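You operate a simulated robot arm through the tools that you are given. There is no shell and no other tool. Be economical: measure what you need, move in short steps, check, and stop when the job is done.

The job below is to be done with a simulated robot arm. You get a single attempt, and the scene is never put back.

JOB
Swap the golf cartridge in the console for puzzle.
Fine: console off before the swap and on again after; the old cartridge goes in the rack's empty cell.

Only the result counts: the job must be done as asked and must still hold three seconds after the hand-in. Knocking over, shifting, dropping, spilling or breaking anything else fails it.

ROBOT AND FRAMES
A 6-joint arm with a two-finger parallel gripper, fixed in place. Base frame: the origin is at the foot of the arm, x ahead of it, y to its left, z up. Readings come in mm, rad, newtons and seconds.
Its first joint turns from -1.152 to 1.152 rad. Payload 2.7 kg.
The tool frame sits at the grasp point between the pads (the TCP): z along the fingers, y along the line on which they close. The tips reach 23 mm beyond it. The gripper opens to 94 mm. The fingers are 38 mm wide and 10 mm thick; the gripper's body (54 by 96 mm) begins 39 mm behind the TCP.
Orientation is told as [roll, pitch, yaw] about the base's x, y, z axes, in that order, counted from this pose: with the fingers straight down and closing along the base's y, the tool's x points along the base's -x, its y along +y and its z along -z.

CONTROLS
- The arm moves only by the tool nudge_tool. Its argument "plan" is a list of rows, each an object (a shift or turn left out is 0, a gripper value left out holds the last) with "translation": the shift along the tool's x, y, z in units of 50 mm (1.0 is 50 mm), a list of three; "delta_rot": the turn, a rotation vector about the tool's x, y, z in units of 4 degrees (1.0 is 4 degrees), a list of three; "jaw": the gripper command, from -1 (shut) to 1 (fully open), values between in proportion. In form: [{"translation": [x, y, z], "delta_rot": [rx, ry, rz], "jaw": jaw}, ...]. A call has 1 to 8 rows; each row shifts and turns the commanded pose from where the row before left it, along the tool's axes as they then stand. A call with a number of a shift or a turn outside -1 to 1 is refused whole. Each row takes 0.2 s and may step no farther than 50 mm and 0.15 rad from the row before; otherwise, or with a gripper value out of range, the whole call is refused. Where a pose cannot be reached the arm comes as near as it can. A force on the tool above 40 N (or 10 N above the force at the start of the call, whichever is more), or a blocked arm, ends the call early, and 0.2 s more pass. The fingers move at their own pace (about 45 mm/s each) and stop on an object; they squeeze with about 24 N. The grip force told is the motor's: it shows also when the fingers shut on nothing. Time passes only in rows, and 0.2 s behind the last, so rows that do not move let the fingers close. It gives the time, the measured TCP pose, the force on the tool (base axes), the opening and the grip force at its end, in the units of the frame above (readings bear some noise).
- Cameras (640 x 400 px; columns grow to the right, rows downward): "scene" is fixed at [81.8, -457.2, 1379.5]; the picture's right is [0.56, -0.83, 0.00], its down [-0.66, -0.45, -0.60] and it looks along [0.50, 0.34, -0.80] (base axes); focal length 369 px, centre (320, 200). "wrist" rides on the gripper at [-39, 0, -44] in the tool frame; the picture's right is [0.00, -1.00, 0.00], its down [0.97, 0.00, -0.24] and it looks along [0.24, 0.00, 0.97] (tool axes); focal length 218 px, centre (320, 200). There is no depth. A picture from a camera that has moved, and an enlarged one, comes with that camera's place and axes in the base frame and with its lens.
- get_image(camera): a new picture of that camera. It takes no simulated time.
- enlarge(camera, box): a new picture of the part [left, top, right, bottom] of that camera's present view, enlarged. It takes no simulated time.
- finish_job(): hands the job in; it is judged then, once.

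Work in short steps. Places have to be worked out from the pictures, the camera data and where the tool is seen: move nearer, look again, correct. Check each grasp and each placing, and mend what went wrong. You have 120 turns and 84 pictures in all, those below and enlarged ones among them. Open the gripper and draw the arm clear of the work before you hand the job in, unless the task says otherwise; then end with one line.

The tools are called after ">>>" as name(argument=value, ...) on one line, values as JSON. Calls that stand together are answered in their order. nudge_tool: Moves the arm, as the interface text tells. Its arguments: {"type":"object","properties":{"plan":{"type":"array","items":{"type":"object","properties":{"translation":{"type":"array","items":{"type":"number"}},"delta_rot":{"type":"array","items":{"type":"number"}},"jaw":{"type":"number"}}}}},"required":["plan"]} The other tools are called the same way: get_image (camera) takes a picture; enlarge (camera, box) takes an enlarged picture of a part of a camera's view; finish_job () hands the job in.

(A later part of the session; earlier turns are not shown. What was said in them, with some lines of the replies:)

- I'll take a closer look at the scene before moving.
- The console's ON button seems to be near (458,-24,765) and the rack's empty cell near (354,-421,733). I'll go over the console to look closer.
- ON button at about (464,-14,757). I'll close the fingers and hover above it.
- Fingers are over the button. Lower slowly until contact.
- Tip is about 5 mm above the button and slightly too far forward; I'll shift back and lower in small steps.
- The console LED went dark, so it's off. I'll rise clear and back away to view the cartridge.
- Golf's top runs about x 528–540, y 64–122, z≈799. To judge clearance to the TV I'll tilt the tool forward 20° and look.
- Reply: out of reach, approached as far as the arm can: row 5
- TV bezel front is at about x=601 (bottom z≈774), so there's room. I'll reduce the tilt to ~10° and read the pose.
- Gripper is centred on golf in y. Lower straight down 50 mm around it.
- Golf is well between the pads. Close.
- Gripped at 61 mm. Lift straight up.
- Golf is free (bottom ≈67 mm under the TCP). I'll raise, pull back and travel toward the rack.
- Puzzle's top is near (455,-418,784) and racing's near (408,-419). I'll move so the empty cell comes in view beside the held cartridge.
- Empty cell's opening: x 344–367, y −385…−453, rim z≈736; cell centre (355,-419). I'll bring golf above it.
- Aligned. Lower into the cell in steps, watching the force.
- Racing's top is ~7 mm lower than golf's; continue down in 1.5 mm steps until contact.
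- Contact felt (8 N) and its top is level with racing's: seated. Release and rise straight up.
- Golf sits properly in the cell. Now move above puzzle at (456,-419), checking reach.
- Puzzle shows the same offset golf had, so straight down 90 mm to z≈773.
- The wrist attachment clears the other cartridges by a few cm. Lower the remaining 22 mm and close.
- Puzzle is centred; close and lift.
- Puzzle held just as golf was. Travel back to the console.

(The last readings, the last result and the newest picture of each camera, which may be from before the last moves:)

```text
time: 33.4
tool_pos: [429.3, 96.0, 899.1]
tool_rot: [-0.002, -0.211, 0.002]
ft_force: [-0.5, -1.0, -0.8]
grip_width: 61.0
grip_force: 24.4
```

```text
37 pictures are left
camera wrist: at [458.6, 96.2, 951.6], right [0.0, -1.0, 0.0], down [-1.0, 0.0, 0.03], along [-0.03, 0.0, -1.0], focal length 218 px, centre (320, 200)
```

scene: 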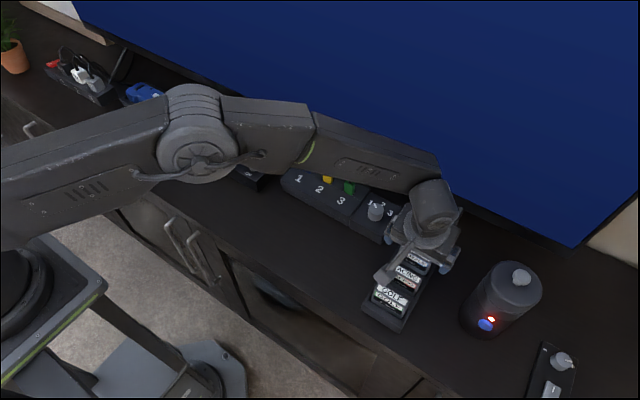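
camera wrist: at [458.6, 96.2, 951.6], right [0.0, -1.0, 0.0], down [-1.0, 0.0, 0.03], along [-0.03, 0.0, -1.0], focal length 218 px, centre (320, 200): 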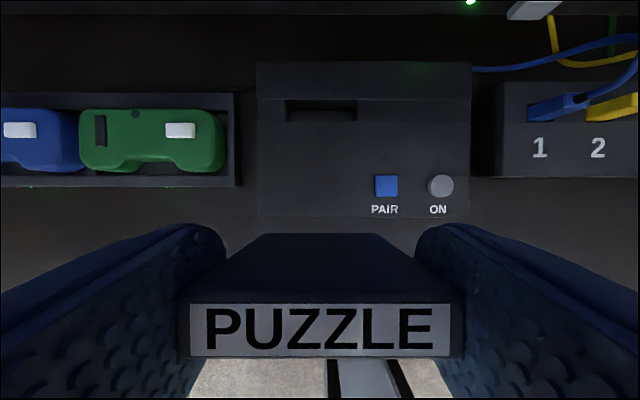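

Slot centre is (536,95). Move above and lower partway.

>>> nudge_tool(plan=[{"translation": [-0.695, -0.01, 0.15]}, {"translation": [-0.695, -0.01, 0.15]}, {"translation": [-0.695, 0, 0.15]}, {"translation": [0.129, 0, 0.595]}, {"translation": [0.129, 0, 0.595]}, {}])

>>> get_image(camera="wrist")

>>> enlarge(camera="scene", box=[180, 90, 330, 200])

```text
time: 34.8
tool_pos: [536.0, 94.4, 838.6]
tool_rot: [-0.002, -0.212, 0.002]
ft_force: [-0.5, 0.6, -0.2]
grip_width: 61.1
grip_force: 24.2
```

```text
36 pictures are left
camera wrist: at [565.0, 94.7, 890.0], right [0.0, -1.0, 0.0], down [-1.0, 0.0, 0.03], along [-0.03, 0.0, -1.0], focal length 218 px, centre (320, 200)
```

wrist: 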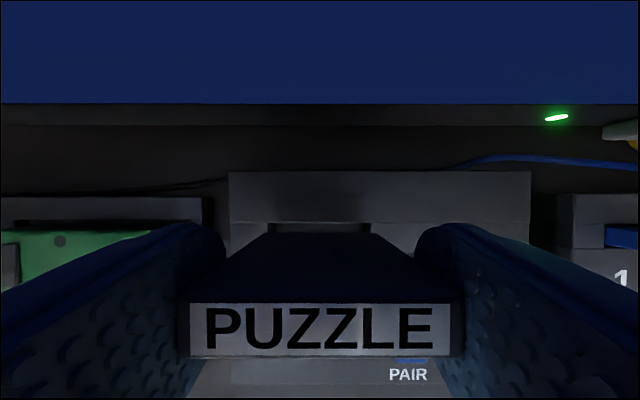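

```text
3.64 times, centred on (255, 145) of scene
camera zoom: at [81.8, -457.2, 1379.5], right [0.56, -0.83, 0.0], down [-0.66, -0.45, -0.6], along [0.5, 0.34, -0.8], focal length 1342 px, centre (556, 400)
```

zoom: 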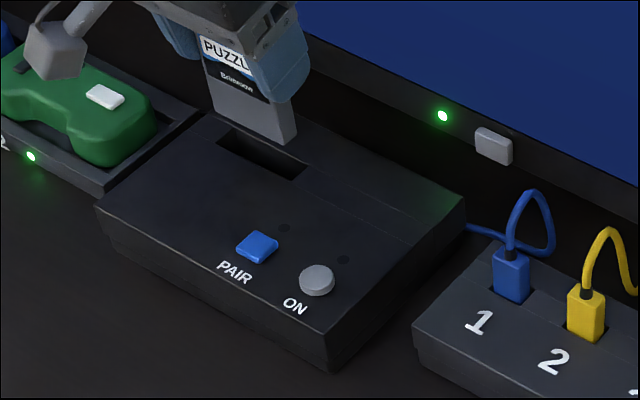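

Same picture as when golf was pulled out. Insert downward.

>>> nudge_tool(plan=[{"translation": [0.0355, 0, 0.156]}, {"translation": [0.034, 0, 0.156]}, {"translation": [0.034, 0, 0.156]}, {"translation": [0.034, 0, 0.156]}, {"translation": [0.034, 0, 0.156]}])

```text
time: 36.0
tool_pos: [534.7, 94.9, 798.1]
tool_rot: [-0.002, -0.211, 0.0]
ft_force: [-0.9, -0.1, -0.1]
grip_width: 61.1
grip_force: 23.8
```

>>> nudge_tool(plan=[{"translation": [0.017, 0, 0.078]}, {"translation": [0.017, 0, 0.078]}, {"translation": [0.0065, 0, 0.03]}, {"translation": [0.0065, 0, 0.03]}])

>>> enlarge(camera="scene", box=[180, 90, 330, 200])

```text
time: 37.0
tool_pos: [536.1, 93.8, 787.8]
tool_rot: [-0.002, -0.211, 0.002]
ft_force: [-0.4, 0.4, -1.1]
grip_width: 61.2
grip_force: 24.2
```

```text
3.64 times, centred on (255, 145) of scene
camera zoom: at [81.8, -457.2, 1379.5], right [0.56, -0.83, 0.0], down [-0.66, -0.45, -0.6], along [0.5, 0.34, -0.8], focal length 1342 px, centre (556, 400)
```

zoom: 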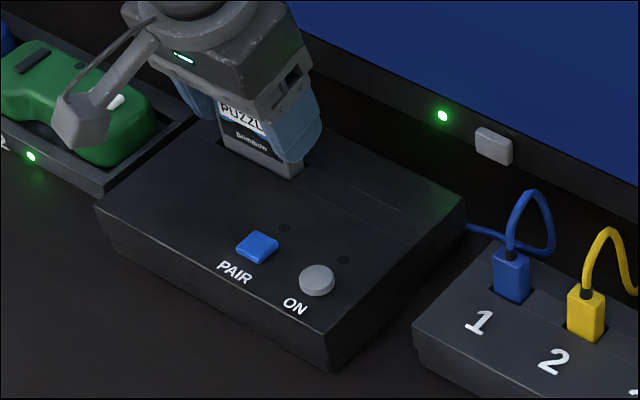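

Almost seated; continue in 1 mm steps until contact.

>>> nudge_tool(plan=[{"translation": [0.0042, 0, 0.02]}, {"translation": [0.0042, 0, 0.02]}, {"translation": [0.0042, 0, 0.02]}])

```text
time: 37.8
tool_pos: [535.3, 95.3, 785.5]
tool_rot: [0.001, -0.213, 0.001]
ft_force: [-2.8, -0.3, 8.9]
grip_width: 60.9
grip_force: 23.9
```

>>> nudge_tool(plan=[{"translation": [0.0042, 0, 0.02]}, {}])

```text
time: 38.4
tool_pos: [537.9, 94.3, 784.9]
tool_rot: [-0.001, -0.214, 0.001]
ft_force: [-2.1, -1.0, 20.8]
grip_width: 61.1
grip_force: 24.5
```

Firmly bottomed (21 N). Release and rise straight up.

>>> nudge_tool(plan=[{"translation": [-0.0042, 0, -0.02]}, {"jaw": 0.6}, {}, {}])

>>> nudge_tool(plan=[{"translation": [-0.042, 0, -0.195]}, {"translation": [-0.084, 0, -0.39]}, {"translation": [-0.126, 0, -0.6]}, {"translation": [-0.126, 0, -0.6]}, {"translation": [0.6, 0, -0.2]}, {"translation": [0.6, 0, -0.2]}, {}])

>>> get_image(camera="wrist")

>>> enlarge(camera="scene", box=[180, 90, 330, 200])

```text
time: 39.4
tool_pos: [535.7, 94.7, 784.6]
tool_rot: [-0.001, -0.211, 0.001]
ft_force: [0.4, 0.2, 0.8]
grip_width: 75.1
grip_force: 0.0
```

```text
time: 41.0
tool_pos: [472.9, 95.0, 882.3]
tool_rot: [0.0, -0.211, 0.003]
ft_force: [0.2, -0.1, -0.2]
grip_width: 75.2
grip_force: 0.1
```

```text
33 pictures are left
camera wrist: at [502.1, 95.3, 934.6], right [0.0, -1.0, 0.0], down [-1.0, 0.0, 0.03], along [-0.03, 0.0, -1.0], focal length 218 px, centre (320, 200)
```

wrist: 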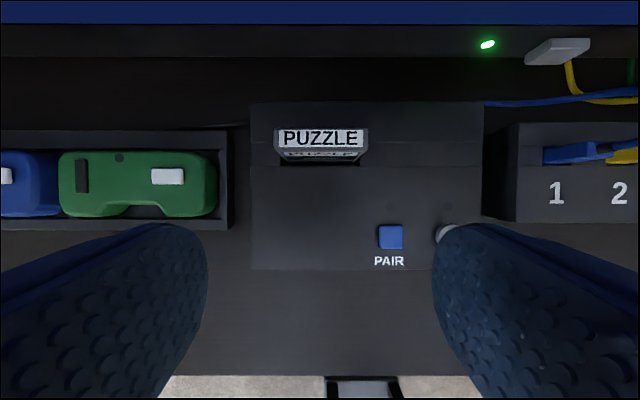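

```text
3.64 times, centred on (255, 145) of scene
camera zoom: at [81.8, -457.2, 1379.5], right [0.56, -0.83, 0.0], down [-0.66, -0.45, -0.6], along [0.5, 0.34, -0.8], focal length 1342 px, centre (556, 400)
```

zoom: 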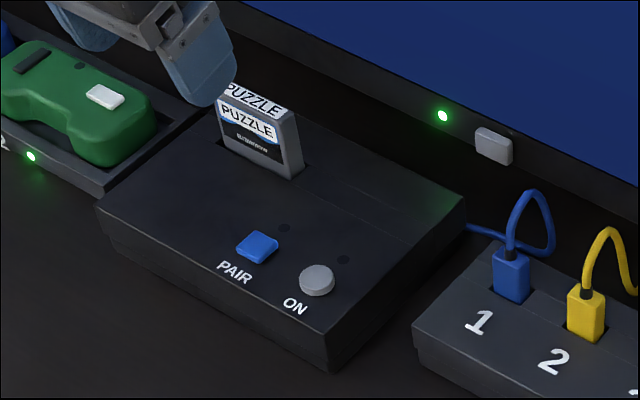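

Puzzle is seated. Straighten the tool, shut the fingers and hover over the ON button.

>>> nudge_tool(plan=[{"translation": [0, -0.56, 0], "delta_rot": [0, 1, 0], "jaw": -1}, {"translation": [0, -0.56, 0], "delta_rot": [0, 1, 0]}, {"translation": [0, -0.56, 0], "delta_rot": [0, 1.0, 0]}, {"translation": [0, -0.55, 0]}, {}])

```text
time: 42.2
tool_pos: [471.9, -17.7, 883.3]
tool_rot: [-0.002, 0.0, 0.003]
ft_force: [0.1, 0.6, -0.5]
grip_width: 0.0
grip_force: 24.4
```

>>> nudge_tool(plan=[{"translation": [0.2, 0.02, 0.8]}, {"translation": [0, 0, 0.8]}, {"translation": [0, 0, 0.4]}, {"translation": [0, 0, 0.08]}, {}])

>>> enlarge(camera="scene", box=[180, 90, 330, 200])

```text
time: 43.4
tool_pos: [462.6, -17.2, 777.6]
tool_rot: [-0.004, -0.001, 0.003]
ft_force: [-0.7, 0.0, -0.3]
grip_width: 0.0
grip_force: 24.0
```

```text
3.64 times, centred on (255, 145) of scene
camera zoom: at [81.8, -457.2, 1379.5], right [0.56, -0.83, 0.0], down [-0.66, -0.45, -0.6], along [0.5, 0.34, -0.8], focal length 1342 px, centre (556, 400)
```

zoom: 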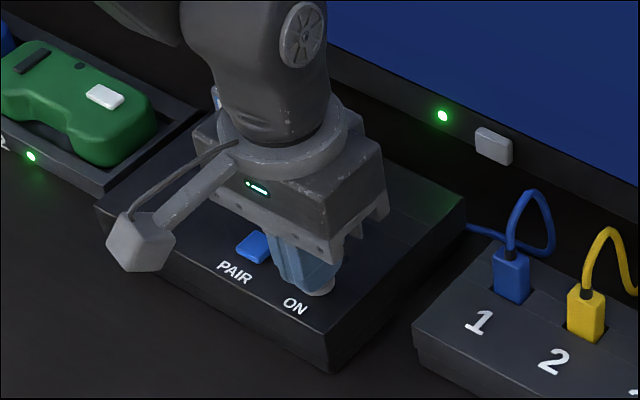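

Same place as before; press down in 1 mm steps.

>>> nudge_tool(plan=[{"translation": [0, 0, 0.03]}, {"translation": [0, 0, 0.03]}, {"translation": [0, 0, 0.02]}, {"translation": [0, 0, 0.02]}])

>>> get_image(camera="wrist")

```text
time: 44.4
tool_pos: [462.3, -15.8, 773.1]
tool_rot: [-0.001, 0.0, 0.002]
ft_force: [-0.6, -0.2, 0.3]
grip_width: 0.0
grip_force: 23.8
```

```text
30 pictures are left
camera wrist: at [502.1, -16.1, 818.7], right [0.0, -1.0, 0.0], down [-0.97, 0.0, 0.24], along [-0.24, 0.0, -0.97], focal length 218 px, centre (320, 200)
```

wrist: 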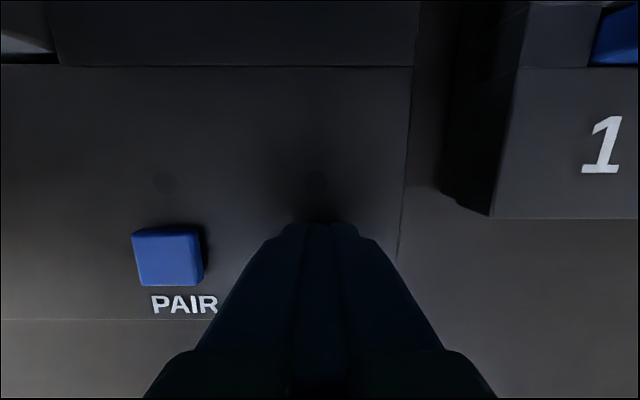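

>>> nudge_tool(plan=[{"translation": [0, 0, 0.02]}, {}])

>>> get_image(camera="scene")

```text
time: 45.0
tool_pos: [464.2, -16.5, 772.6]
tool_rot: [0.0, -0.001, 0.002]
ft_force: [0.2, 0.5, 2.2]
grip_width: 0.1
grip_force: 23.8
```

```text
29 pictures are left
```

scene: 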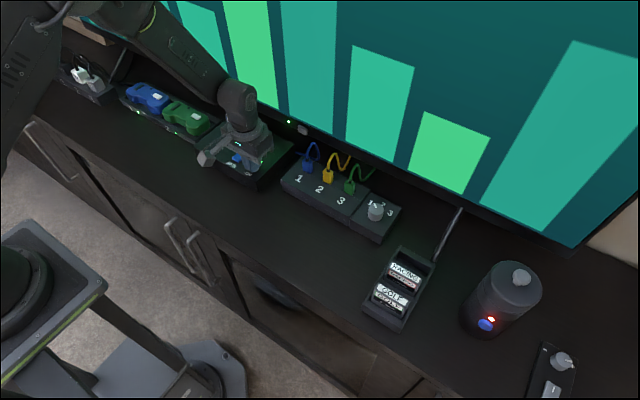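

The TV shows a picture again, so the console is on. Rise, open the gripper and back clear.

>>> nudge_tool(plan=[{"translation": [0, 0, -0.4]}, {"translation": [0, 0, -0.8]}, {"translation": [0, 0, -0.9], "jaw": 1}, {"translation": [0.7, -0.5, -0.4]}, {"translation": [0.7, -0.5, -0.4]}, {"translation": [0.7, -0.5, -0.4]}, {"translation": [0.7, -0.5, -0.4]}, {}])

>>> get_image(camera="scene")

>>> enlarge(camera="scene", box=[180, 90, 330, 200])

>>> enlarge(camera="scene", box=[350, 180, 480, 340])

```text
time: 46.8
tool_pos: [323.1, -116.3, 957.6]
tool_rot: [0.0, -0.003, 0.002]
ft_force: [-0.7, -1.0, 1.0]
grip_width: 93.6
grip_force: 0.0
```

```text
28 pictures are left
```

scene: 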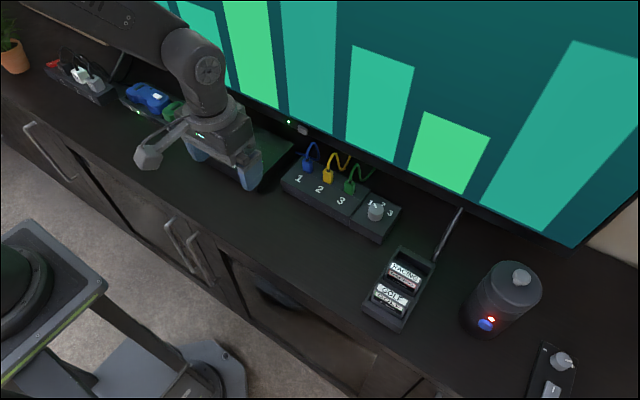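

```text
3.64 times, centred on (255, 145) of scene
camera zoom: at [81.8, -457.2, 1379.5], right [0.56, -0.83, 0.0], down [-0.66, -0.45, -0.6], along [0.5, 0.34, -0.8], focal length 1342 px, centre (556, 400)
```

zoom: 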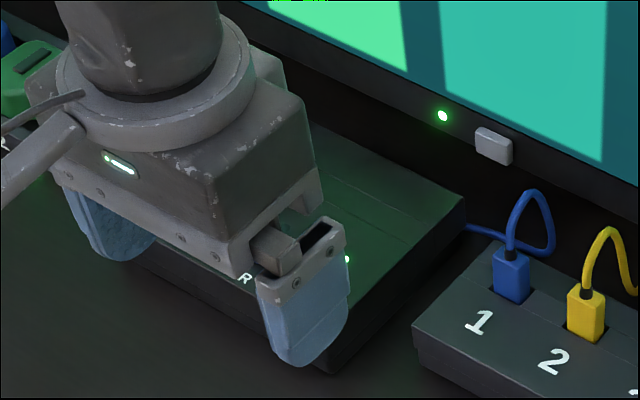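

```text
2.50 times, centred on (415, 260) of scene
camera zoom: at [81.8, -457.2, 1379.5], right [0.56, -0.83, 0.0], down [-0.66, -0.45, -0.6], along [0.5, 0.34, -0.8], focal length 922 px, centre (82, 50)
```

zoom: 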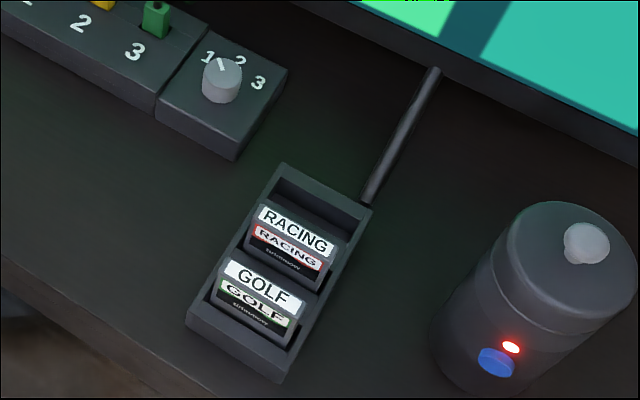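

The console LED is lit, golf and racing are in the rack, and the arm is clear. I'm handing in.

>>> finish_job()

```text
The job is handed in.
```

The puzzle cartridge is in the console and the console is back on; it was off for the whole swap. The golf cartridge is in the rack's formerly empty cell.
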